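You operate a simulated robot arm through the tools that you are given. There is no shell and no other tool. Be economical: measure what you need, move in short steps, check, and stop when the job is done.

The job below is to be done with a simulated robot arm. You get a single attempt, and the scene is never put back.

TASK
Tighten both nuts of the test rig with the blue spanner.
Fine: rig lever to in first; spanner back where it lay.

It is judged by the outcome, as a careful person would: the job done as asked, and still so three seconds after it is handed in. It fails if anything else is knocked over, pushed out of place, dropped, spilled or broken.

THE ROBOT
A 6-joint arm with a two-finger parallel gripper, fixed in place. Base frame: the origin is at the foot of the arm, x ahead of it, y to its left, z up. Lengths are in m, angles in degrees, forces in N, time in s.
Its first joint turns from -66.0 to 66.0 degrees. Payload 2.9 kg.
Tool frame: the origin (TCP) lies between the finger pads and is the grasp point; the fingertips stand 0.03 m ahead of it; z points along the fingers, y is the line along which they close. Largest opening 0.11 m; finger width 0.02, thickness 0.01; the body of the gripper, 0.048 by 0.112 m, starts 0.055 m behind the TCP.
Orientation is told as [roll, pitch, yaw] about the base's x, y, z axes, in that order, counted from this pose: with the fingers straight down and closing along the base's y, the tool's x points along the base's -x, its y along +y and its z along -z.

THE INTERFACE
- The arm moves only by the tool nudge_tool. Its argument "commands" is a list of rows, each a list of 7 numbers: the closure, from 0 (fully open) to 1 (shut), then the shift along the tool's x, y, z in m, then the turn, a rotation vector about the tool's x, y, z in degrees. In form: [[fingers, tx, ty, tz, ax, ay, az], ...]. A call has 1 to 10 rows; each row is the pose to reach, as a shift and turn from the pose commanded when the call began, along the tool's axes at that moment. A row lasts 0.2 s, in which the tool goes at most 0.05 m and 8.6 degrees; a call with a longer step from one row to the next is refused whole, and so is a gripper value outside its range. Where a pose cannot be reached the arm comes as near as it can. A force on the tool above 90 N (or 10 N above the force at the start of the call, whichever is more), or a blocked arm, ends the call early, and 0.2 s more pass. The fingers move at their own pace (about 0.108 m/s each) and stop on an object; they squeeze with about 27 N. The grip force told is the motor's: it shows also when the fingers shut on nothing. Time passes only in rows, and 0.2 s behind the last, so rows that repeat a pose let the fingers close. It gives the time, the measured TCP pose, the force on the tool (base axes), the opening and the grip force at its end, in the units of the frame above (readings bear some noise).
- Cameras (640 x 400 px; columns grow to the right, rows downward): "scene" is fixed at [0.0676, 0.4235, 1.395]; the picture's right is [-0.85, -0.53, 0.00], its down [-0.24, 0.39, -0.89] and it looks along [0.47, -0.75, -0.46] (base axes); focal length 321 px, centre (320, 200). "wrist" rides on the gripper at [-0.036, 0, -0.057] in the tool frame; the picture's right is [0.00, -1.00, 0.00], its down [0.97, 0.00, -0.24] and it looks along [0.24, 0.00, 0.97] (tool axes); focal length 218 px, centre (320, 200). There is no depth. A picture from a camera that has moved, and an enlarged one, comes with that camera's place and axes in the base frame and with its lens.
- grab_frame(camera): a new picture of that camera. It takes no simulated time.
- inspect(camera, box): a new picture of the part [left, top, right, bottom] of that camera's present view, enlarged. It takes no simulated time.
- job_done(): hands the job in; it is judged then, once.

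Work in short steps. Places have to be worked out from the pictures, the camera data and where the tool is seen: move nearer, look again, correct. Check each grasp and each placing, and mend what went wrong. You have 120 turns and 68 pictures in all, those below and enlarged ones among them. Open the gripper and draw the arm clear of the work before you hand the job in, unless the task says otherwise; then end with one line.

The tools are called as a command line: name --pt "numbers of a row" for each row, then --argument value for the rest, lists and objects as JSON in quotes. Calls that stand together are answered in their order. nudge_tool: Moves the arm, as the interface text tells. Its arguments: {"type":"object","properties":{"commands":{"type":"array"}},"required":["commands"]} The other tools are called the same way: grab_frame (camera) takes a picture; inspect (camera, box) takes an enlarged picture of a part of a camera's view; job_done () hands the job in.

At the start:

```text
time: 0.0
ee_pos: [0.3372, 0.1253, 1.1641]
tool_rot: [0.1, -0.1, 0.0]
ft_force: [0.4, -0.1, 1.6]
opening: 0.1101
gripper_force: 0.1
```

scene: 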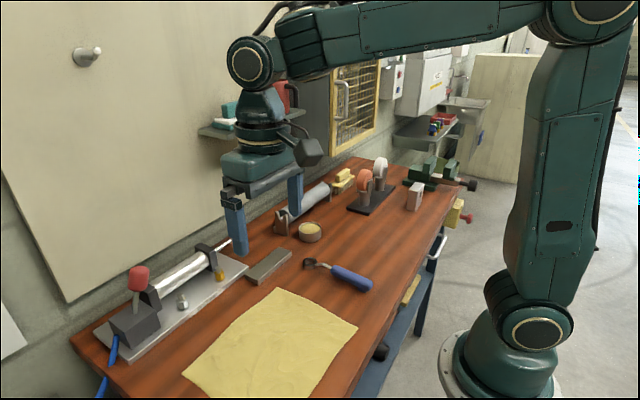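
wrist: 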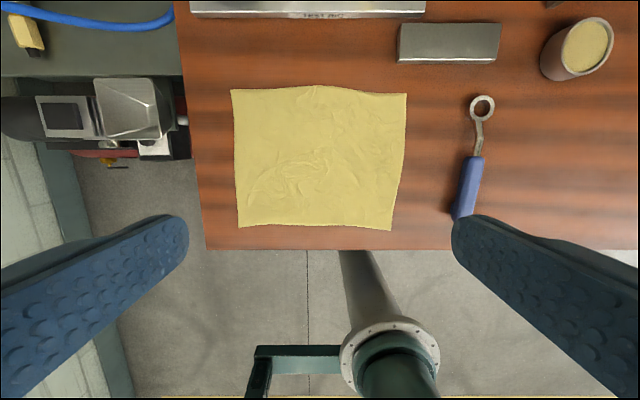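

The scene shows the rig at the far left of the bench and the blue spanner to its right. I'll enlarge the rig and the spanner first.

inspect --camera "scene" --box '[80, 220, 260, 380]'

inspect --camera "scene" --box '[240, 210, 400, 310]'

```text
2.50 times, centred on (170, 300) of scene
camera zoom: at [0.0676, 0.4235, 1.395], right [-0.85, -0.53, 0.0], down [-0.24, 0.39, -0.89], along [0.47, -0.75, -0.46], focal length 803 px, centre (695, -50)
```

zoom: 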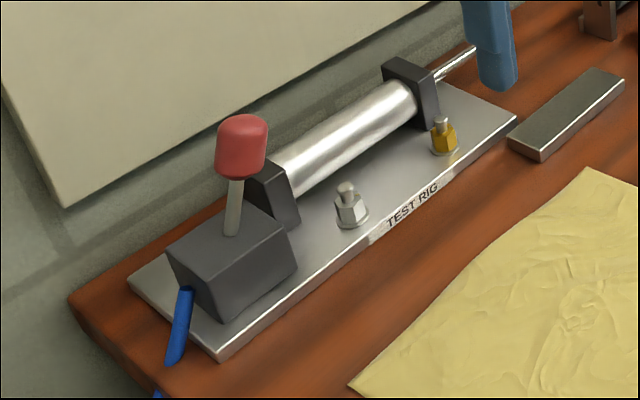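

```text
4.00 times, centred on (320, 260) of scene
camera zoom: at [0.0676, 0.4235, 1.395], right [-0.85, -0.53, 0.0], down [-0.24, 0.39, -0.89], along [0.47, -0.75, -0.46], focal length 1285 px, centre (320, -40)
```

zoom: 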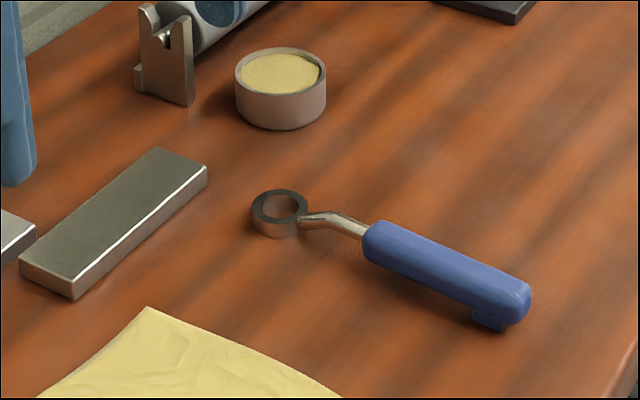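

Triangulating the ring and the rig label from both pictures puts the surface nearer z≈0.9 than 0.754, so I need to check that. I'll move high over the rig and look from another viewpoint.

nudge_tool --pt "0 -0.04 0.025 -0.01 0 0 0" --pt "0 -0.08 0.05 -0.02 0 0 0" --pt "0 -0.11 0.075 -0.03 0 0 0" --pt "0 -0.11 0.075 -0.03 0 0 0"

grab_frame --camera "wrist"

grab_frame --camera "scene"

```text
time: 1.0
ee_pos: [0.4497, 0.2, 1.1949]
tool_rot: [0.0, 0.0, 0.0]
ft_force: [0.9, -0.1, 0.2]
opening: 0.1099
gripper_force: 0.1
```

```text
63 pictures are left
camera wrist: at [0.485, 0.201, 1.2518], right [0.0, -1.0, 0.0], down [-0.97, 0.0, 0.24], along [-0.24, 0.0, -0.97], focal length 218 px, centre (320, 200)
```

wrist: 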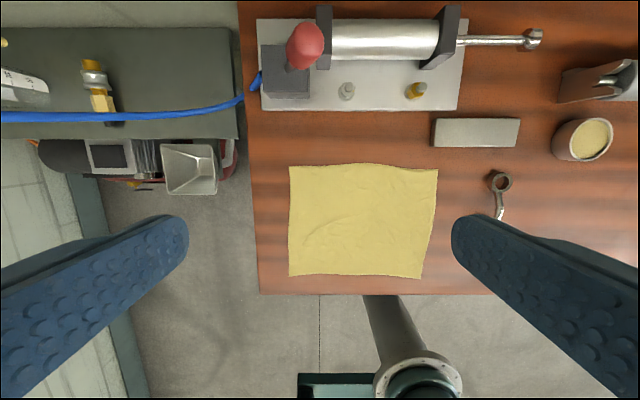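

```text
62 pictures are left
```

scene: 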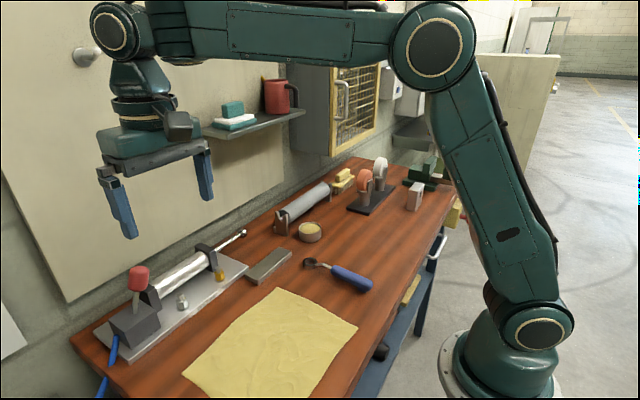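

Cross-checking more carefully (ring ≈(.428,-.106,.885), nuts ≈(.562,.163) and (.564,.064), knob ≈(.588,.217,.995)), the surface is near 0.87. I'll look for lever markings in enlarged views.

inspect --camera "wrist" --box '[240, 0, 400, 120]'

inspect --camera "scene" --box '[90, 250, 200, 360]'

```text
3.33 times, centred on (320, 60) of wrist
camera zoom: at [0.485, 0.201, 1.2518], right [0.0, -1.0, 0.0], down [-0.97, 0.0, 0.24], along [-0.24, 0.0, -0.97], focal length 728 px, centre (320, 667)
```

zoom: 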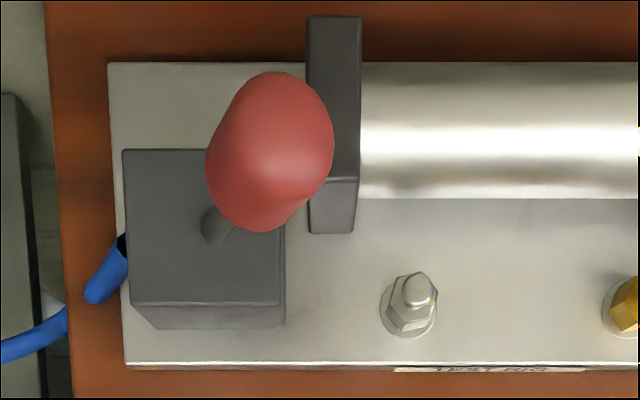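

```text
3.64 times, centred on (145, 305) of scene
camera zoom: at [0.0676, 0.4235, 1.395], right [-0.85, -0.53, 0.0], down [-0.24, 0.39, -0.89], along [0.47, -0.75, -0.46], focal length 1168 px, centre (956, -182)
```

zoom: 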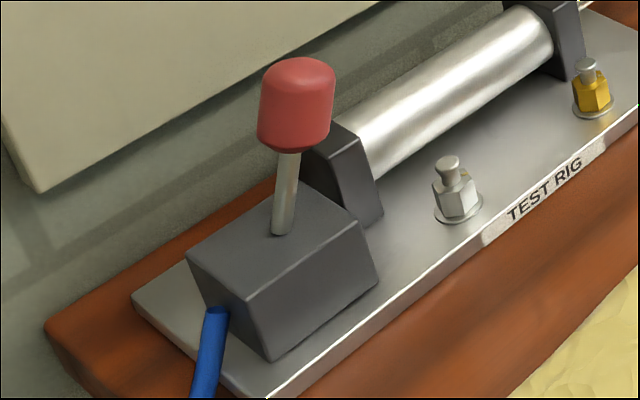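

No labels are visible. The rod is out and the lever leans toward it (-y), so "in" should be the lever pushed to +y. I'll close the fingers and come down beside the knob on its -y side.

nudge_tool --pt "1 -0.04 -0.012 0.02 0 0 0" --pt "1 -0.08 -0.024 0.04 0 0 0" --pt "1 -0.115 -0.035 0.06 0 0 0" --pt "1 -0.138 -0.045 0.09 0 0 0" --pt "1 -0.138 -0.045 0.12 0 0 0" --pt "1 -0.138 -0.045 0.14 0 0 0" --pt "1 -0.138 -0.045 0.14 0 0 0"

grab_frame --camera "wrist"

inspect --camera "scene" --box '[80, 200, 280, 360]'

```text
time: 2.6
ee_pos: [0.586, 0.1543, 1.0558]
tool_rot: [0.0, 0.0, -0.1]
ft_force: [-0.2, -0.6, 0.3]
opening: 0.0
gripper_force: 27.1
```

```text
59 pictures are left
camera wrist: at [0.6215, 0.1558, 1.1126], right [0.0, -1.0, 0.0], down [-0.97, 0.0, 0.24], along [-0.24, 0.0, -0.97], focal length 218 px, centre (320, 200)
```

wrist: 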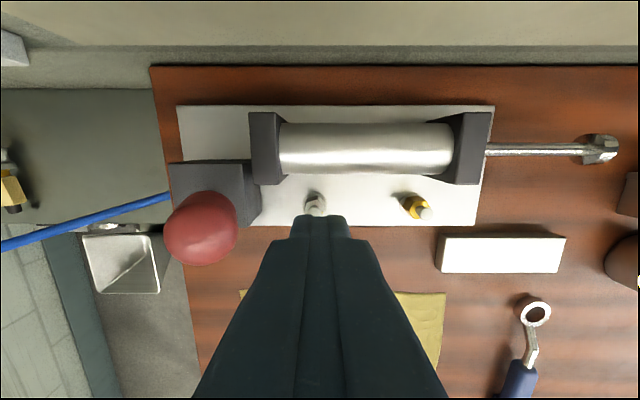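

```text
2.50 times, centred on (180, 280) of scene
camera zoom: at [0.0676, 0.4235, 1.395], right [-0.85, -0.53, 0.0], down [-0.24, 0.39, -0.89], along [0.47, -0.75, -0.46], focal length 803 px, centre (670, 0)
```

zoom: 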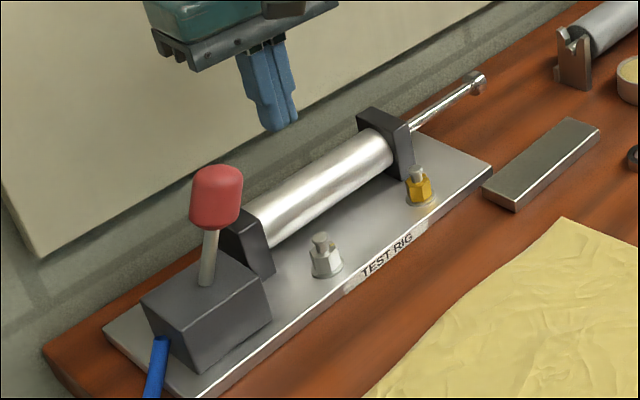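

The knob is now estimated at ≈(.575,.222,.995) and the bracket is behind it (x>.59). I'll lower beside the knob and push it toward +y.

nudge_tool --pt "1 0.011 0 0.02 0 0 0" --pt "1 0.011 0 0.04 0 0 0" --pt "1 0.011 0.03 0.04 0 0 0" --pt "1 0.011 0.045 0.04 0 0 0" --pt "1 0.011 0.055 0.04 0 0 0" --pt "1 0.011 0.065 0.04 0 0 0" --pt "1 0.011 0.072 0.04 0 0 0"

inspect --camera "scene" --box '[80, 200, 280, 360]'

```text
time: 4.2
ee_pos: [0.5751, 0.2264, 1.0143]
tool_rot: [0.0, 0.1, 0.0]
ft_force: [0.3, 0.6, -0.5]
opening: 0.0
gripper_force: 27.7
```

```text
2.50 times, centred on (180, 280) of scene
camera zoom: at [0.0676, 0.4235, 1.395], right [-0.85, -0.53, 0.0], down [-0.24, 0.39, -0.89], along [0.47, -0.75, -0.46], focal length 803 px, centre (670, 0)
```

zoom: 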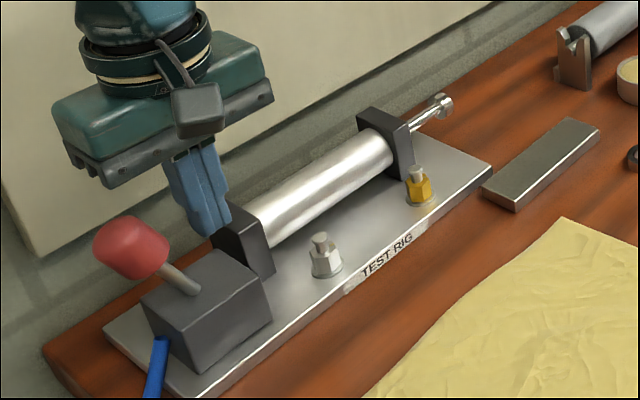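

The lever has flipped to +y and the rod is retracting. I'll back off, rise, and head for the spanner.

nudge_tool --pt "1 0 -0.01 -0.01 0 0 0" --pt "1 0 -0.02 -0.05 0 0 0" --pt "1 0.02 -0.03 -0.09 0 0 0" --pt "1 0.05 -0.06 -0.11 0 0 0" --pt "1 0.075 -0.1 -0.11 0 0 0" --pt "0.8 0.1 -0.14 -0.11 0 0 0" --pt "0.6 0.13 -0.175 -0.11 0 0 0" --pt "0.5 0.16 -0.21 -0.11 0 0 0" --pt "0.5 0.19 -0.245 -0.11 0 0 0"

nudge_tool --pt "0.5 0.03 -0.035 0 0 0 0" --pt "0.5 0.055 -0.07 0 0 0 0" --pt "0.5 0.075 -0.085 0 0 0 0" --pt "0.5 0.075 -0.085 0.025 0 0 0" --pt "0.5 0.075 -0.085 0.05 0 0 0" --pt "0.5 0.075 -0.085 0.05 0 0 0"

grab_frame --camera "wrist"

grab_frame --camera "scene"

```text
time: 6.2
ee_pos: [0.385, -0.0193, 1.1218]
tool_rot: [0.0, 0.0, 0.0]
ft_force: [-0.9, -0.4, -0.9]
opening: 0.0553
gripper_force: 0.1
```

```text
time: 7.6
ee_pos: [0.3103, -0.1026, 1.0733]
tool_rot: [0.0, 0.1, 0.1]
ft_force: [0.4, 0.6, -0.5]
opening: 0.055
gripper_force: 0.1
```

```text
56 pictures are left
camera wrist: at [0.3459, -0.1024, 1.1305], right [0.0, -1.0, 0.0], down [-0.97, 0.0, 0.24], along [-0.24, 0.0, -0.97], focal length 218 px, centre (320, 200)
```

wrist: 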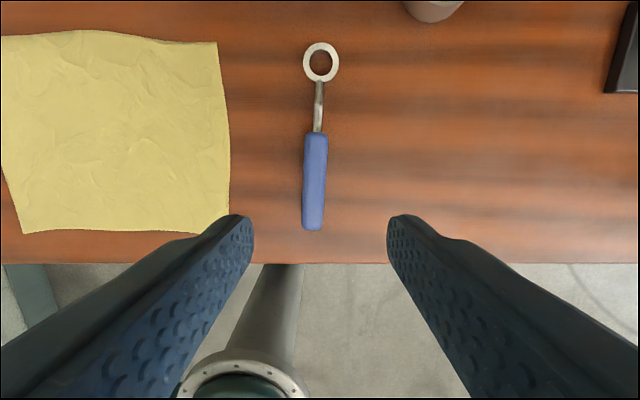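

```text
55 pictures are left
```

scene: 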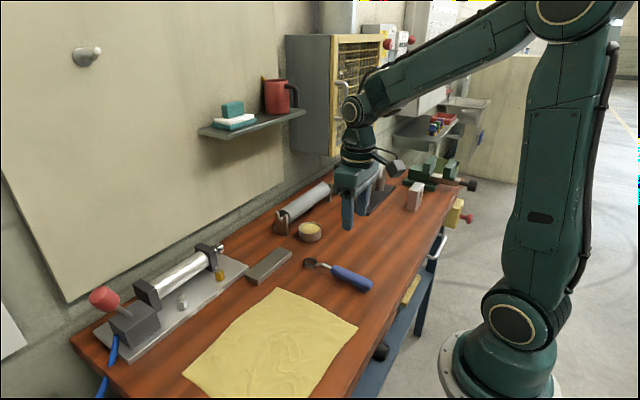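

The handle runs x .255–.357 at y≈-.096, about 3° off the tool axis. I'll align and descend partway, then check the height.

nudge_tool --pt "0.5 0 0.005 0.03 0 0 3" --pt "0.5 0 0.005 0.06 0 0 3" --pt "0.5 0 0.005 0.09 0 0 3" --pt "0.5 0 0.005 0.12 0 0 3" --pt "0.5 0 0.005 0.12 0 0 3"

inspect --camera "scene" --box '[280, 200, 440, 300]'

grab_frame --camera "wrist"

```text
time: 8.8
ee_pos: [0.3103, -0.1, 0.9536]
tool_rot: [0.1, 0.0, -3.0]
ft_force: [0.1, 0.3, 0.4]
opening: 0.055
gripper_force: 0.1
```

```text
4.00 times, centred on (360, 250) of scene
camera zoom: at [0.0676, 0.4235, 1.395], right [-0.85, -0.53, 0.0], down [-0.24, 0.39, -0.89], along [0.47, -0.75, -0.46], focal length 1285 px, centre (160, 0)
```

zoom: 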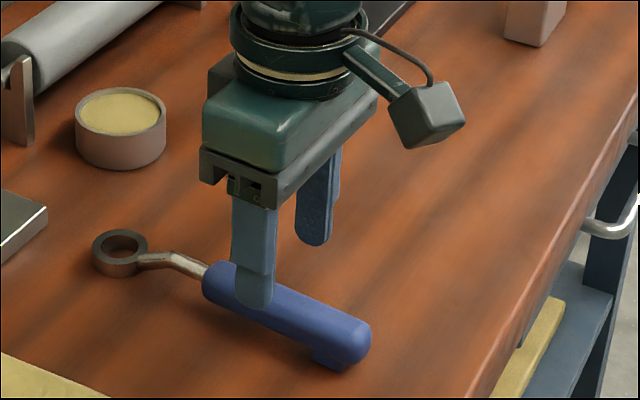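

```text
53 pictures are left
camera wrist: at [0.3463, -0.1007, 1.0117], right [-0.05, -1.0, 0.0], down [-0.97, 0.05, 0.24], along [-0.24, 0.01, -0.97], focal length 218 px, centre (320, 200)
```

wrist: 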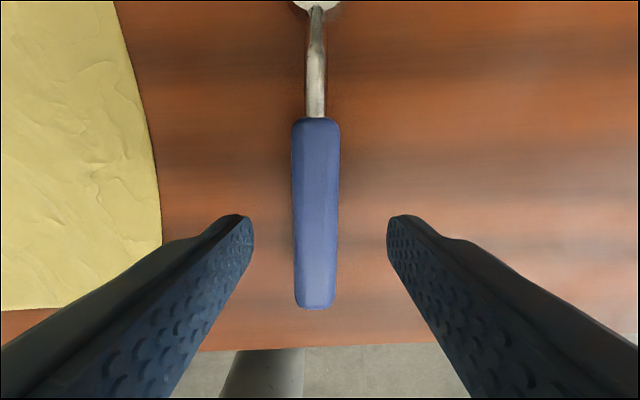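

Fingers are centred on the handle. I'll descend further in small steps.

nudge_tool --pt "0.5 0 0 0.015 0 0 0" --pt "0.5 0 0 0.03 0 0 0" --pt "0.5 0 0 0.03 0 0 0"

inspect --camera "scene" --box '[310, 230, 390, 290]'

```text
time: 9.6
ee_pos: [0.3096, -0.0998, 0.9229]
tool_rot: [0.0, -0.1, -3.0]
ft_force: [-0.2, 0.0, 0.7]
opening: 0.0551
gripper_force: 0.1
```

```text
6.67 times, centred on (350, 260) of scene
camera zoom: at [0.0676, 0.4235, 1.395], right [-0.85, -0.53, 0.0], down [-0.24, 0.39, -0.89], along [0.47, -0.75, -0.46], focal length 2142 px, centre (120, -200)
```

zoom: 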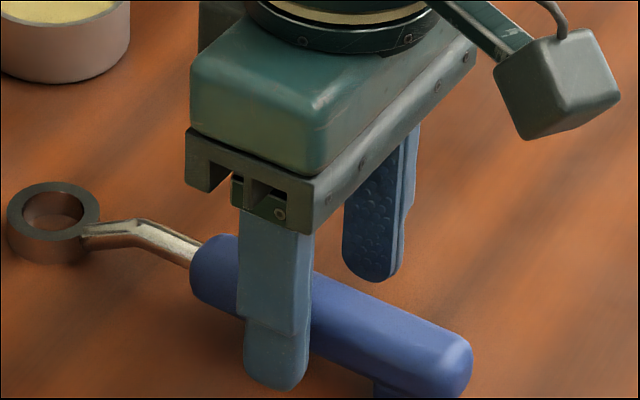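

Handle axis is at z≈.898. I'll go to TCP ≈.910 and close on it.

nudge_tool --pt "0.5 0 0 0.007 0 0 0" --pt "0.5 0 0 0.014 0 0 0" --pt "0.7 0 0 0.014 0 0 0" --pt "1 0 0 0.014 0 0 0" --pt "1 0 0 0.014 0 0 0"

```text
time: 10.8
ee_pos: [0.3097, -0.0977, 0.9103]
tool_rot: [0.0, 0.0, -3.0]
ft_force: [1.6, 3.4, 6.1]
opening: 0.0239
gripper_force: 27.5
```

Gripped at 24 mm width. I'll lift 0.1 m and check the hold.

nudge_tool --pt "1 0 0 -0.015 0 0 0" --pt "1 0 0 -0.05 0 0 0" --pt "1 0 0 -0.09 0 0 0" --pt "1 0 0 -0.09 0 0 0"

inspect --camera "scene" --box '[280, 190, 440, 290]'

grab_frame --camera "wrist"

```text
time: 11.8
ee_pos: [0.31, -0.1, 0.9996]
tool_rot: [0.1, 0.0, -2.9]
ft_force: [0.3, 0.7, -1.9]
opening: 0.0239
gripper_force: 26.6
```

```text
4.00 times, centred on (360, 240) of scene
camera zoom: at [0.0676, 0.4235, 1.395], right [-0.85, -0.53, 0.0], down [-0.24, 0.39, -0.89], along [0.47, -0.75, -0.46], focal length 1285 px, centre (160, 40)
```

zoom: 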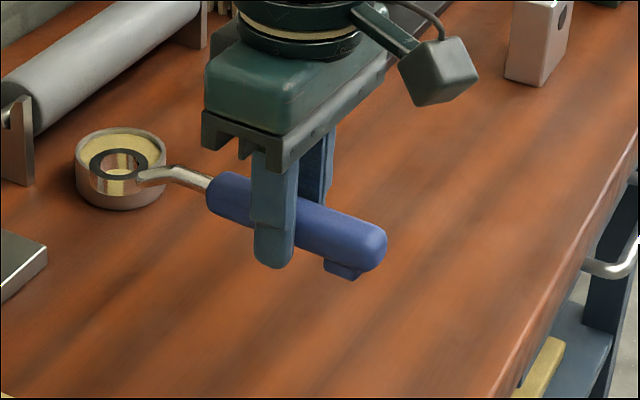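

```text
50 pictures are left
camera wrist: at [0.3452, -0.0997, 1.0573], right [-0.05, -1.0, 0.0], down [-0.97, 0.05, 0.24], along [-0.24, 0.01, -0.97], focal length 218 px, centre (320, 200)
```

wrist: 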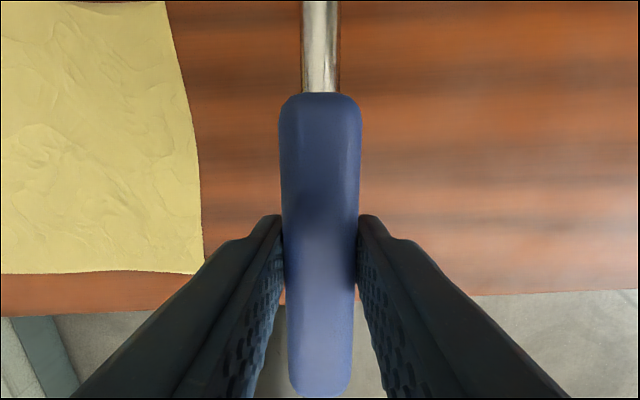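

The spanner is held level, with the ring ≈0.118 ahead and ≈0.022 below the TCP. Next I'll enlarge the nuts for their exact height and position.

inspect --camera "scene" --box '[165, 255, 245, 315]'

```text
6.67 times, centred on (205, 285) of scene
camera zoom: at [0.0676, 0.4235, 1.395], right [-0.85, -0.53, 0.0], down [-0.24, 0.39, -0.89], along [0.47, -0.75, -0.46], focal length 2142 px, centre (1087, -367)
```

zoom: 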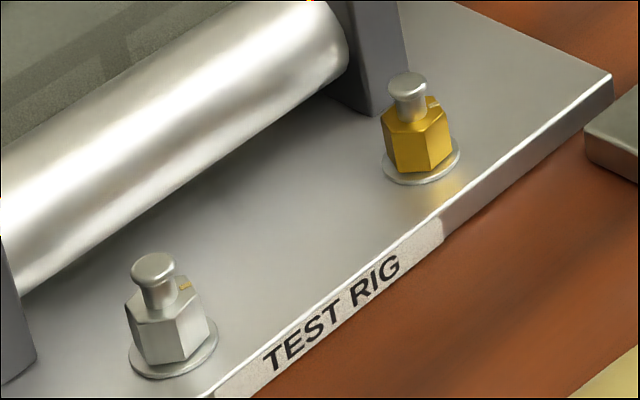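

Grey nut is ≈(.561,.161), hex z≈.898–.921, stud top ≈.934; yellow is ≈(.5605,.0615). I'll bring the ring over the grey nut with the handle yawed +30°, leaving room to swing it clockwise.

nudge_tool --pt "1 -0.02 0.035 0 0 0 -5.5" --pt "1 -0.045 0.07 0 0 0 -11" --pt "1 -0.07 0.105 0 0 0 -16.5" --pt "1 -0.092 0.14 0 0 0 -22" --pt "1 -0.115 0.175 0 0 0 -27.5" --pt "1 -0.137 0.209 0 0 0 -33" --pt "1 -0.137 0.209 0 0 0 -33"

inspect --camera "scene" --box '[140, 225, 260, 315]'

grab_frame --camera "wrist"

```text
time: 13.4
ee_pos: [0.457, 0.1024, 0.9989]
tool_rot: [0.0, 0.0, 30.0]
ft_force: [0.5, 0.0, -1.6]
opening: 0.0238
gripper_force: 27.2
```

```text
4.44 times, centred on (200, 270) of scene
camera zoom: at [0.0676, 0.4235, 1.395], right [-0.85, -0.53, 0.0], down [-0.24, 0.39, -0.89], along [0.47, -0.75, -0.46], focal length 1428 px, centre (853, -111)
```

zoom: 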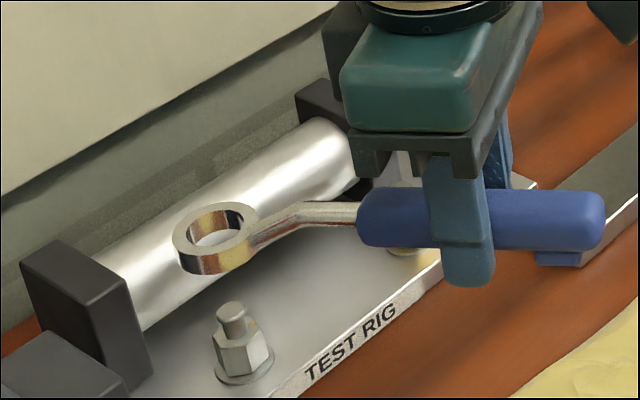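

```text
47 pictures are left
camera wrist: at [0.4873, 0.122, 1.0556], right [0.5, -0.87, 0.0], down [-0.84, -0.49, 0.24], along [-0.21, -0.12, -0.97], focal length 218 px, centre (320, 200)
```

wrist: 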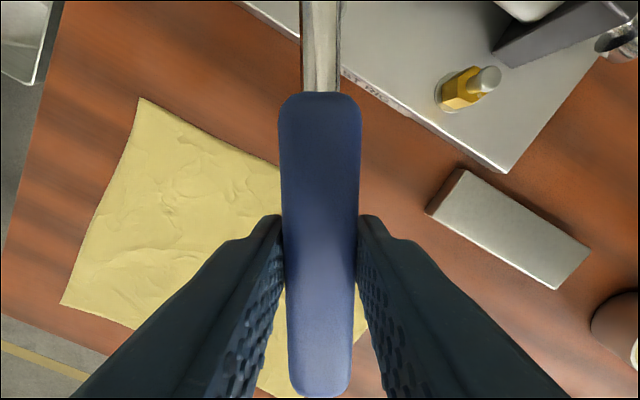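

By ray comparison the ring is roughly over the nut, perhaps 3–5 mm short in x. I'll correct by half, lower to just above the stud and re-check.

nudge_tool --pt "1 -0.0026 -0.0015 0.012 0 0 0" --pt "1 -0.0026 -0.0015 0.026 0 0 0" --pt "1 -0.0026 -0.0015 0.026 0 0 0"

inspect --camera "scene" --box '[155, 255, 235, 315]'

```text
time: 14.2
ee_pos: [0.4605, 0.1027, 0.9736]
tool_rot: [0.0, 0.0, 29.9]
ft_force: [-0.8, 0.0, -1.0]
opening: 0.0233
gripper_force: 26.9
```

```text
6.67 times, centred on (195, 285) of scene
camera zoom: at [0.0677, 0.4235, 1.395], right [-0.85, -0.53, 0.0], down [-0.24, 0.39, -0.89], along [0.47, -0.75, -0.46], focal length 2142 px, centre (1153, -367)
```

zoom: 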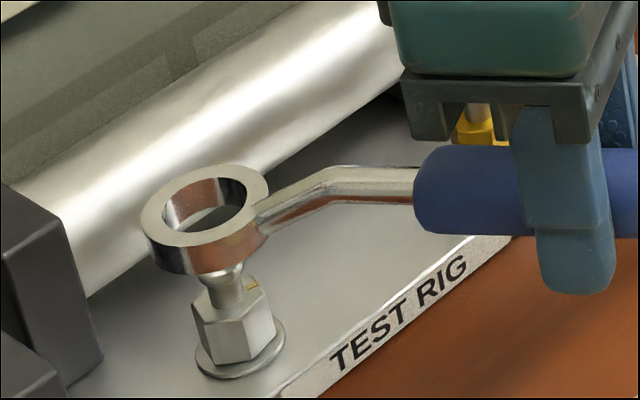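

The ring is about 2–3 mm off to the image left. I'll correct and lower so the ring goes around the stud but stays above the hex.

nudge_tool --pt "1 0.0024 0.0018 0.0 0 0 0" --pt "1 0.0024 0.0018 0.008 0 0 0" --pt "1 0.0024 0.0018 0.016 0 0 0" --pt "1 0.0024 0.0018 0.016 0 0 0"

inspect --camera "scene" --box '[160, 270, 220, 315]'

```text
time: 15.2
ee_pos: [0.4568, 0.1031, 0.9573]
tool_rot: [0.1, 0.0, 29.9]
ft_force: [-0.5, -0.1, -1.3]
opening: 0.0238
gripper_force: 27.1
```

```text
8.89 times, centred on (190, 292) of scene
camera zoom: at [0.0677, 0.4235, 1.395], right [-0.85, -0.53, 0.0], down [-0.24, 0.39, -0.89], along [0.47, -0.75, -0.46], focal length 2855 px, centre (1476, -622)
```

zoom: 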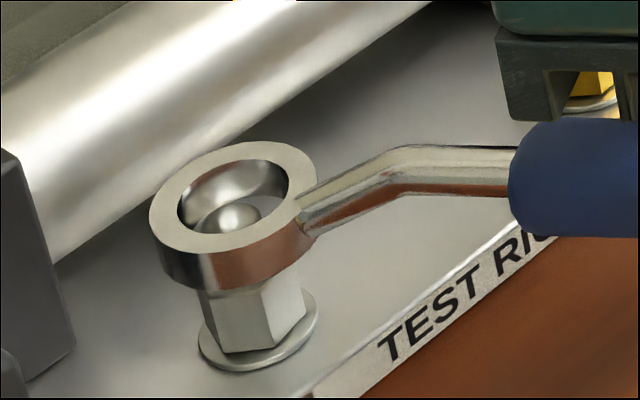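

The stud is inside the ring and centred on the axis. I'll lower onto the hex slowly and watch the force.

nudge_tool --pt "1 0 0 0.004 0 0 0" --pt "1 0 0 0.008 0 0 0" --pt "1 0 0 0.012 0 0 0" --pt "1 0 0 0.012 0 0 0"

inspect --camera "scene" --box '[160, 270, 220, 315]'

```text
time: 16.2
ee_pos: [0.4569, 0.1037, 0.9456]
tool_rot: [0.0, 0.1, 30.0]
ft_force: [0.5, 0.2, -1.3]
opening: 0.0235
gripper_force: 27.0
```

```text
8.89 times, centred on (190, 292) of scene
camera zoom: at [0.0677, 0.4235, 1.395], right [-0.85, -0.53, 0.0], down [-0.24, 0.39, -0.89], along [0.47, -0.75, -0.46], focal length 2855 px, centre (1476, -622)
```

zoom: 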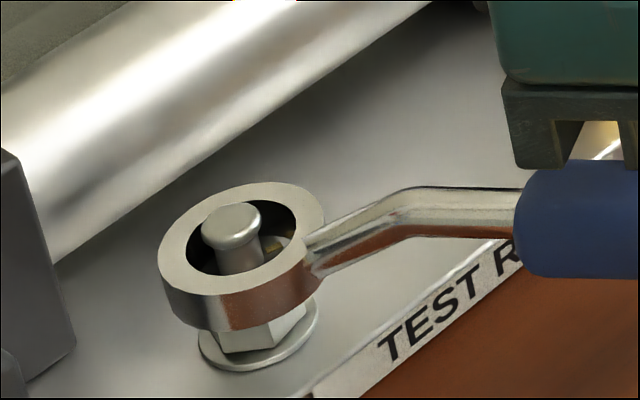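

Still centred, no contact force. Continuing down over the hex.

nudge_tool --pt "1 0 0 0.003 0 0 0" --pt "1 0 0 0.006 0 0 0" --pt "1 0 0 0.009 0 0 0" --pt "1 0 0 0.009 0 0 0"

inspect --camera "scene" --box '[160, 270, 220, 315]'

```text
time: 17.2
ee_pos: [0.4574, 0.1031, 0.9372]
tool_rot: [0.0, -0.1, 30.0]
ft_force: [0.3, -1.6, 5.3]
opening: 0.024
gripper_force: 27.2
```

```text
8.89 times, centred on (190, 292) of scene
camera zoom: at [0.0675, 0.4235, 1.395], right [-0.85, -0.53, 0.0], down [-0.24, 0.39, -0.89], along [0.47, -0.75, -0.46], focal length 2855 px, centre (1476, -622)
```

zoom: 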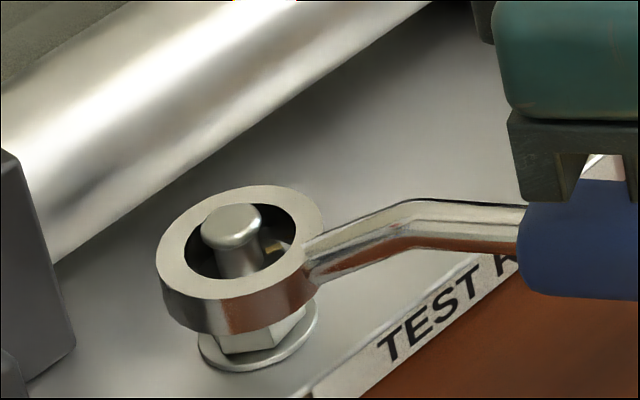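

The ring landed on the hex corners (5 N) and the spanner pitched slightly in the grip. I'll raise 6 mm and check whether it springs back.

nudge_tool --pt "1 0 0 -0.004 0 0 0" --pt "1 0 0 -0.008 0 0 0" --pt "1 0 0 -0.008 0 0 0"

inspect --camera "scene" --box '[160, 270, 220, 315]'

```text
time: 18.0
ee_pos: [0.4588, 0.1044, 0.9451]
tool_rot: [0.0, 0.0, 30.0]
ft_force: [-0.7, 0.3, -0.6]
opening: 0.0237
gripper_force: 26.9
```

```text
8.89 times, centred on (190, 292) of scene
camera zoom: at [0.0677, 0.4235, 1.395], right [-0.85, -0.53, 0.0], down [-0.24, 0.39, -0.89], along [0.47, -0.75, -0.46], focal length 2855 px, centre (1476, -622)
```

zoom: 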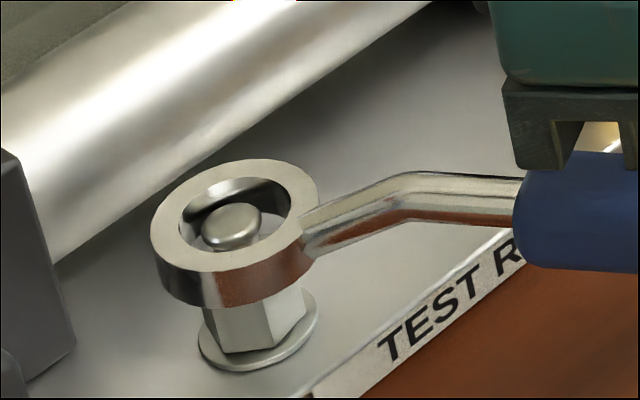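

The spanner slipped ~3.5° in pitch. I'll zoom tightly to read the hex orientation and the ring's inside profile before correcting.

inspect --camera "scene" --box '[170, 284, 194, 312]'

```text
14.29 times, centred on (182, 298) of scene
camera zoom: at [0.0677, 0.4235, 1.395], right [-0.85, -0.53, 0.0], down [-0.24, 0.39, -0.89], along [0.47, -0.75, -0.46], focal length 4589 px, centre (2291, -1200)
```

zoom: 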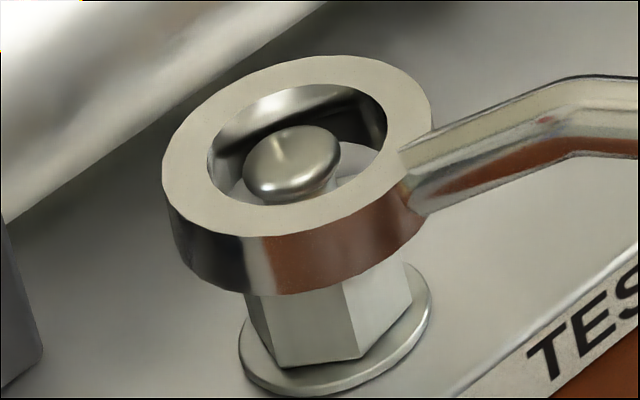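

The ring bore is round and about the same as the nut's corners, so centring matters; the ring sits ≈1.7 mm to image right. I'll re-level the spanner by pitching the tool 3.5°, correct the offset and re-check.

nudge_tool --pt "1 -0.001 -0.0005 -0.004 0 0 0" --pt "1 -0.0027 -0.0014 -0.004 0 3.5 0" --pt "1 -0.0027 -0.0014 -0.004 0 3.5 0"

inspect --camera "scene" --box '[170, 284, 194, 312]'

```text
time: 18.8
ee_pos: [0.4609, 0.1027, 0.9499]
tool_rot: [0.1, 3.4, 30.0]
ft_force: [0.3, -0.3, -1.2]
opening: 0.0239
gripper_force: 27.3
```

```text
14.29 times, centred on (182, 298) of scene
camera zoom: at [0.0677, 0.4235, 1.395], right [-0.85, -0.53, 0.0], down [-0.24, 0.39, -0.89], along [0.47, -0.75, -0.46], focal length 4589 px, centre (2291, -1200)
```

zoom: 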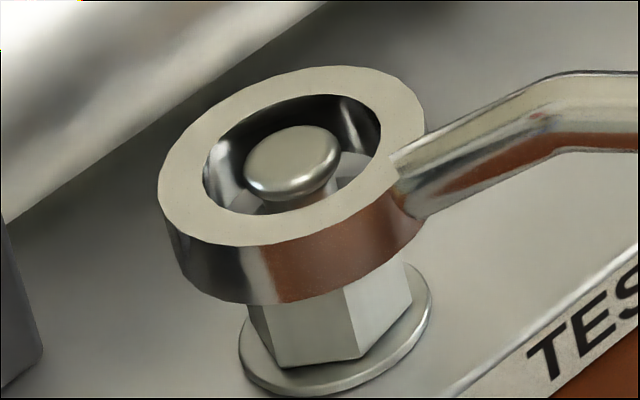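

Now the bore is centred around the stud. Lowering gently.

nudge_tool --pt "1 0 0 0.002 0 0 0" --pt "1 0 0 0.004 0 0 0" --pt "1 0 0 0.006 0 0 0" --pt "1 0 0 0.006 0 0 0"

inspect --camera "scene" --box '[170, 284, 194, 312]'

```text
time: 19.8
ee_pos: [0.4608, 0.1022, 0.9442]
tool_rot: [0.0, 3.4, 30.1]
ft_force: [-1.1, -0.7, 5.7]
opening: 0.0238
gripper_force: 27.5
```

```text
14.29 times, centred on (182, 298) of scene
camera zoom: at [0.0675, 0.4235, 1.395], right [-0.85, -0.53, 0.0], down [-0.24, 0.39, -0.89], along [0.47, -0.75, -0.46], focal length 4589 px, centre (2291, -1200)
```

zoom: 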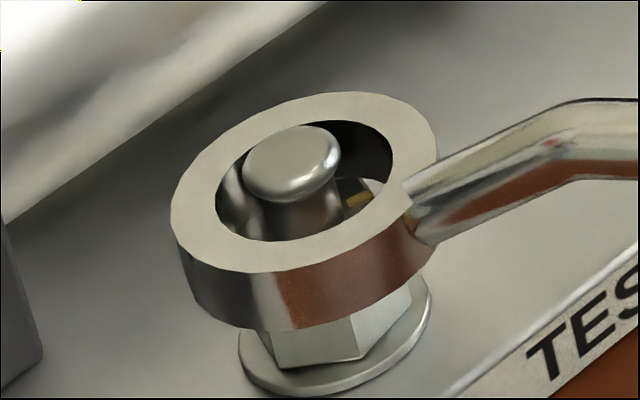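

Contact again at the nut top, with the ring about 1 mm to image right. The hex corners lie near 30° mod 60°, so the bore may need another phase. I'll ease the pressure, shift 1.2 mm forward and swing slowly about the nut from +30° toward 0° to let it drop on.

nudge_tool --pt "1 -0.0012 0 -0.003 0 0 0" --pt "1 -0.0014 0.0062 -0.003 -0.18 0 3" --pt "1 -0.0019 0.0124 -0.003 -0.37 0 6" --pt "1 -0.0027 0.0185 -0.0031 -0.55 0 9" --pt "1 -0.0038 0.0246 -0.0032 -0.73 0 12" --pt "1 -0.0052 0.0307 -0.0033 -0.92 0 15" --pt "1 -0.0052 0.0307 -0.0033 -0.92 0 15"

inspect --camera "scene" --box '[170, 284, 194, 312]'

```text
time: 21.4
ee_pos: [0.4503, 0.1329, 0.9454]
tool_rot: [0.0, 3.5, 14.8]
ft_force: [0.8, 0.3, -2.3]
opening: 0.0236
gripper_force: 27.0
```

```text
14.29 times, centred on (182, 298) of scene
camera zoom: at [0.0676, 0.4235, 1.395], right [-0.85, -0.53, 0.0], down [-0.24, 0.39, -0.89], along [0.47, -0.75, -0.46], focal length 4589 px, centre (2291, -1200)
```

zoom: 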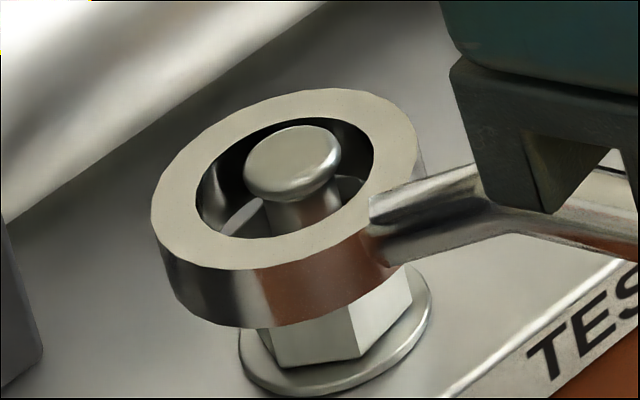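

The ring is free and slightly to image left (≈1.6 mm). I'll correct while swinging on to yaw 0, then look before pressing.

nudge_tool --pt "1 0.0014 0.0062 0 -0.18 0 3" --pt "1 0.001 0.0124 0 -0.37 0 6" --pt "1 0.0001 0.0185 0 -0.55 0 9" --pt "1 -0.001 0.0246 -0.0001 -0.73 0 12" --pt "1 -0.0024 0.0307 -0.0002 -0.92 0 15" --pt "1 -0.0024 0.0307 -0.0002 -0.92 0 15"

inspect --camera "scene" --box '[170, 284, 194, 312]'

```text
time: 22.8
ee_pos: [0.4431, 0.1633, 0.9444]
tool_rot: [0.0, 3.5, 0.0]
ft_force: [-0.9, -0.4, -1.4]
opening: 0.0235
gripper_force: 26.9
```

```text
14.29 times, centred on (182, 298) of scene
camera zoom: at [0.0676, 0.4235, 1.395], right [-0.85, -0.53, 0.0], down [-0.24, 0.39, -0.89], along [0.47, -0.75, -0.46], focal length 4589 px, centre (2291, -1200)
```

zoom: 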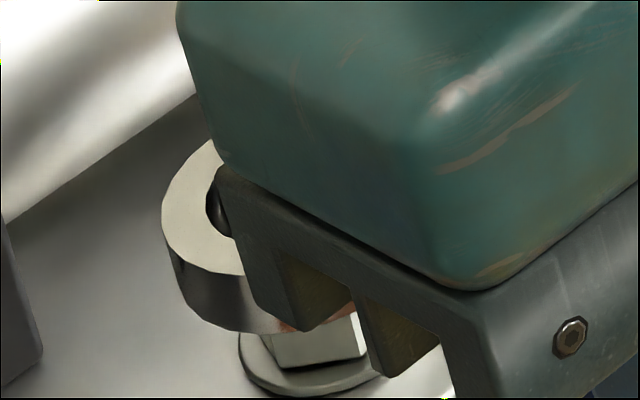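

The gripper blocks part of the view, but the ring's left edge says it is centred (≈299 vs axis ≈297). I'll press gently down.

nudge_tool --pt "1 0 0 0.002 0 0 0" --pt "1 0 0 0.004 0 0 0" --pt "1 0 0 0.005 0 0 0" --pt "1 0 0 0.005 0 0 0"

inspect --camera "scene" --box '[170, 284, 194, 312]'

```text
time: 23.8
ee_pos: [0.445, 0.163, 0.941]
tool_rot: [0.0, 3.4, 0.1]
ft_force: [-0.4, 1.1, 5.6]
opening: 0.0236
gripper_force: 27.5
```

```text
14.29 times, centred on (182, 298) of scene
camera zoom: at [0.0675, 0.4235, 1.395], right [-0.85, -0.53, 0.0], down [-0.24, 0.39, -0.89], along [0.47, -0.75, -0.46], focal length 4589 px, centre (2291, -1200)
```

zoom: 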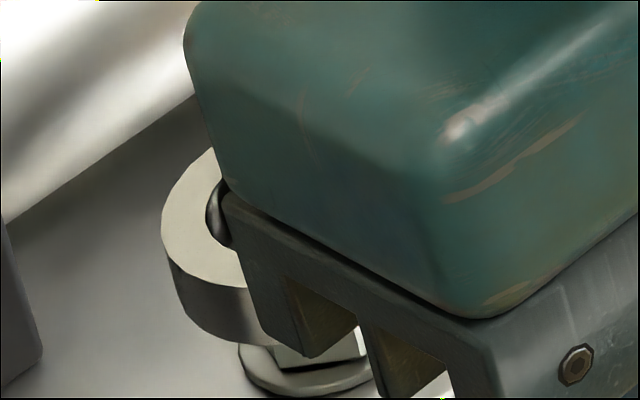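

Contact again. The likely error is along the camera's line of sight, which one view can't separate from height, so I need a clean view of the nut. I'll rise and swing back to +30° where the view is open.

nudge_tool --pt "1 0.0006 0 -0.01 0 0 0" --pt "1 0.0012 0 -0.022 0 0 0" --pt "1 0.0021 0 -0.035 0 0 0" --pt "1 0.0011 -0.0155 -0.035 0.46 0 -7.5" --pt "1 -0.0019 -0.0307 -0.035 0.92 0 -15" --pt "1 -0.0069 -0.0453 -0.035 1.37 0 -22.5" --pt "1 -0.0138 -0.0593 -0.036 1.83 0 -30" --pt "1 -0.0138 -0.0593 -0.036 1.83 0 -30"

inspect --camera "scene" --box '[170, 280, 194, 308]'

```text
time: 25.6
ee_pos: [0.4593, 0.1041, 0.9767]
tool_rot: [-0.1, 3.6, 30.1]
ft_force: [-0.5, 0.6, -1.8]
opening: 0.0238
gripper_force: 27.3
```

```text
14.29 times, centred on (182, 294) of scene
camera zoom: at [0.0677, 0.4235, 1.395], right [-0.85, -0.53, 0.0], down [-0.24, 0.39, -0.89], along [0.47, -0.75, -0.46], focal length 4589 px, centre (2291, -1143)
```

zoom: 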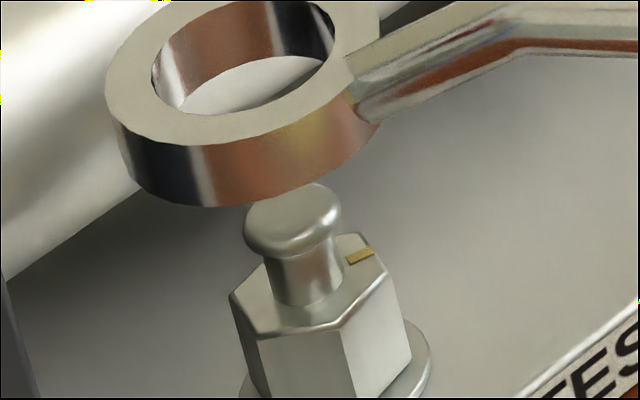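

That view gives the hex-top centre precisely. In the earlier press the ring was ≈3 mm short in x and ≈0.7 mm off in y, beyond the ≈1.3 mm clearance. I'll shift (+3.8, -2.9) mm from here and lower to ≈4 mm above the hex.

nudge_tool --pt "1 -0.0018 -0.0044 0 0 0 0" --pt "1 -0.0024 -0.0044 0.01 0 0 0" --pt "1 -0.003 -0.0044 0.02 0 0 0" --pt "1 -0.0037 -0.0044 0.031 0 0 0" --pt "1 -0.0037 -0.0044 0.031 0 0 0"

inspect --camera "scene" --box '[170, 280, 194, 308]'

```text
time: 26.8
ee_pos: [0.4635, 0.1004, 0.9452]
tool_rot: [0.0, 3.5, 30.0]
ft_force: [-1.5, 0.2, -0.6]
opening: 0.0236
gripper_force: 27.4
```

```text
14.29 times, centred on (182, 294) of scene
camera zoom: at [0.0677, 0.4235, 1.395], right [-0.85, -0.53, 0.0], down [-0.24, 0.39, -0.89], along [0.47, -0.75, -0.46], focal length 4589 px, centre (2291, -1143)
```

zoom: 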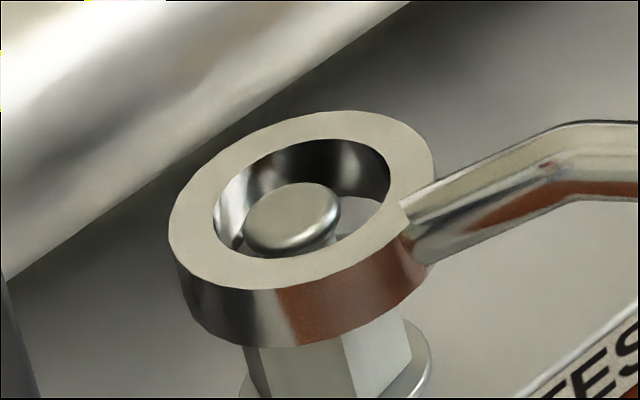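

The ring is ≈2 mm to image right of the stud axis, so I'll move 2.1 mm forward along the spanner, lower to light contact and measure there.

nudge_tool --pt "1 -0.0021 0 0 0 0 0" --pt "1 -0.0022 0 0.002 0 0 0" --pt "1 -0.0023 0 0.004 0 0 0" --pt "1 -0.0025 0 0.0065 0 0 0" --pt "1 -0.0025 0 0.0065 0 0 0"

inspect --camera "scene" --box '[170, 280, 194, 308]'

```text
time: 28.0
ee_pos: [0.4647, 0.102, 0.9387]
tool_rot: [0.0, 3.4, 30.0]
ft_force: [-0.3, -1.3, 6.7]
opening: 0.0237
gripper_force: 26.8
```

```text
14.29 times, centred on (182, 294) of scene
camera zoom: at [0.0675, 0.4234, 1.395], right [-0.85, -0.53, 0.0], down [-0.24, 0.39, -0.89], along [0.47, -0.75, -0.46], focal length 4589 px, centre (2291, -1143)
```

zoom: 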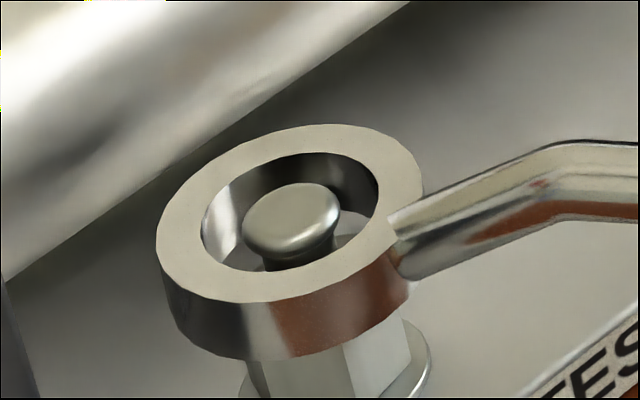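

Contact came with the ring centre still ≈3 mm above the hex top. Comparing ellipses, the ring has tilted ≈3° nose-up again from pressing. I'll lift 8 mm and re-level by a further 3°.

nudge_tool --pt "1 0.0003 0 -0.004 0 0 0" --pt "1 0.0005 0 -0.008 0 0 0" --pt "1 -0.0005 0 -0.008 0 3 0" --pt "1 -0.0005 0 -0.008 0 3 0"

inspect --camera "scene" --box '[165, 268, 201, 310]'

```text
time: 29.0
ee_pos: [0.4655, 0.1025, 0.9449]
tool_rot: [0.0, 6.6, 30.0]
ft_force: [-0.1, -1.1, -1.6]
opening: 0.0238
gripper_force: 27.2
```

```text
9.52 times, centred on (183, 289) of scene
camera zoom: at [0.0677, 0.4235, 1.395], right [-0.85, -0.53, 0.0], down [-0.24, 0.39, -0.89], along [0.47, -0.75, -0.46], focal length 3059 px, centre (1625, -648)
```

zoom: 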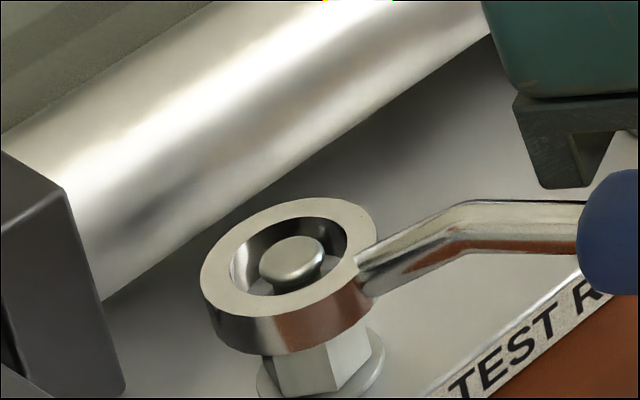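

The neck is level again, as when first picked up. The ring is ≈0.7 mm to image left, so I'll correct that and lower in very small steps, reading the force.

nudge_tool --pt "1 0.0007 0 0 0 0 0" --pt "1 0.0006 0 0.001 0 0 0" --pt "1 0.0005 0 0.002 0 0 0" --pt "1 0.0005 0 0.002 0 0 0"

nudge_tool --pt "1 -0.0001 0 0.001 0 0 0" --pt "1 -0.0001 0 0.001 0 0 0"

nudge_tool --pt "1 -0.0001 0 0.001 0 0 0" --pt "1 -0.0001 0 0.001 0 0 0"

```text
time: 30.0
ee_pos: [0.4654, 0.101, 0.944]
tool_rot: [0.0, 6.5, 30.0]
ft_force: [-0.3, 0.6, -1.3]
opening: 0.0238
gripper_force: 27.0
```

```text
time: 30.6
ee_pos: [0.4653, 0.1012, 0.9436]
tool_rot: [0.0, 6.3, 30.0]
ft_force: [-1.4, 1.4, 1.9]
opening: 0.0236
gripper_force: 27.1
```

```text
time: 31.2
ee_pos: [0.466, 0.1021, 0.943]
tool_rot: [0.0, 6.4, 30.0]
ft_force: [-0.9, 3.5, 4.9]
opening: 0.0239
gripper_force: 27.2
```

Contact now begins (≈5 N at TCP z≈.943). A picture here will show the offset at the contact height.

inspect --camera "scene" --box '[170, 280, 194, 308]'

```text
14.29 times, centred on (182, 294) of scene
camera zoom: at [0.0675, 0.4236, 1.395], right [-0.85, -0.53, 0.0], down [-0.24, 0.39, -0.89], along [0.47, -0.75, -0.46], focal length 4589 px, centre (2291, -1143)
```

zoom: 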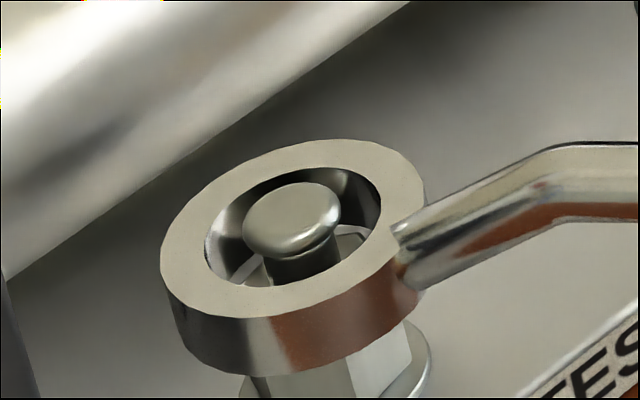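

The ring is now exactly centred at the hex top, yet rests on it, so the bore must need the right phase. The hex corners are at ≈43.5° (mod 60°), so I'll swing to yaw ≈13.5° under this light pressure.

nudge_tool --pt "1 -0.0003 0.0083 0 -0.45 0 3.98" --pt "1 -0.0012 0.0166 -0.0001 -0.9 0 7.95" --pt "1 -0.0026 0.0247 -0.0003 -1.36 0 11.9" --pt "1 -0.0037 0.0293 -0.0004 -1.6 0 14.1" --pt "1 -0.0049 0.0338 -0.0006 -1.87 0 16.4" --pt "1 -0.0049 0.0338 -0.0006 -1.87 0 16.4"

inspect --camera "scene" --box '[170, 280, 194, 308]'

```text
time: 32.6
ee_pos: [0.4542, 0.1346, 0.9454]
tool_rot: [0.0, 6.1, 13.4]
ft_force: [-0.8, 0.2, -1.1]
opening: 0.0238
gripper_force: 26.9
```

```text
14.29 times, centred on (182, 294) of scene
camera zoom: at [0.0676, 0.4235, 1.395], right [-0.85, -0.53, 0.0], down [-0.24, 0.39, -0.89], along [0.47, -0.75, -0.46], focal length 4589 px, centre (2291, -1143)
```

zoom: 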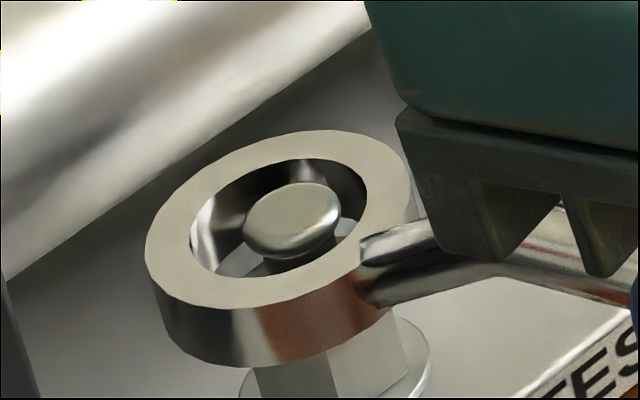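

The nut turned clockwise with the ring (its front edge moved ≈16°), so relative phase stayed the same. I'll lift clear, correct ≈2 mm, swing back to ≈27.5° and view the nut's orientation.

nudge_tool --pt "1 0.0018 -0.0006 -0.006 0 0 0" --pt "1 0.0032 -0.0006 -0.0119 0 0 0" --pt "1 0.0022 -0.0152 -0.012 0.79 0 -6.95" --pt "1 -0.0003 -0.0294 -0.0123 1.58 0 -13.9" --pt "1 -0.0003 -0.0294 -0.0123 1.58 0 -13.9"

inspect --camera "scene" --box '[170, 280, 194, 308]'

```text
time: 33.8
ee_pos: [0.462, 0.1025, 0.9532]
tool_rot: [-0.1, 6.5, 27.4]
ft_force: [0.1, 0.5, -1.6]
opening: 0.0239
gripper_force: 26.8
```

```text
14.29 times, centred on (182, 294) of scene
camera zoom: at [0.0677, 0.4235, 1.395], right [-0.85, -0.53, 0.0], down [-0.24, 0.39, -0.89], along [0.47, -0.75, -0.46], focal length 4589 px, centre (2291, -1143)
```

zoom: 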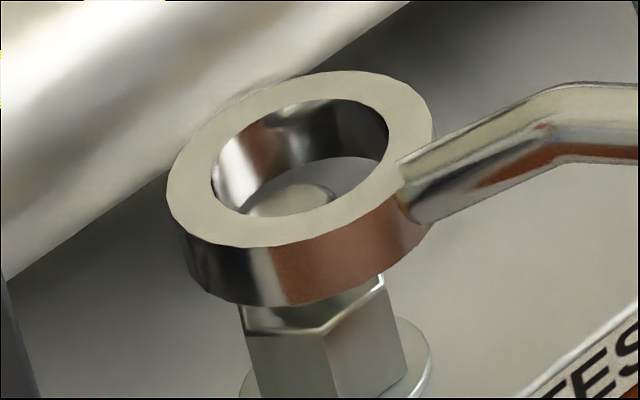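

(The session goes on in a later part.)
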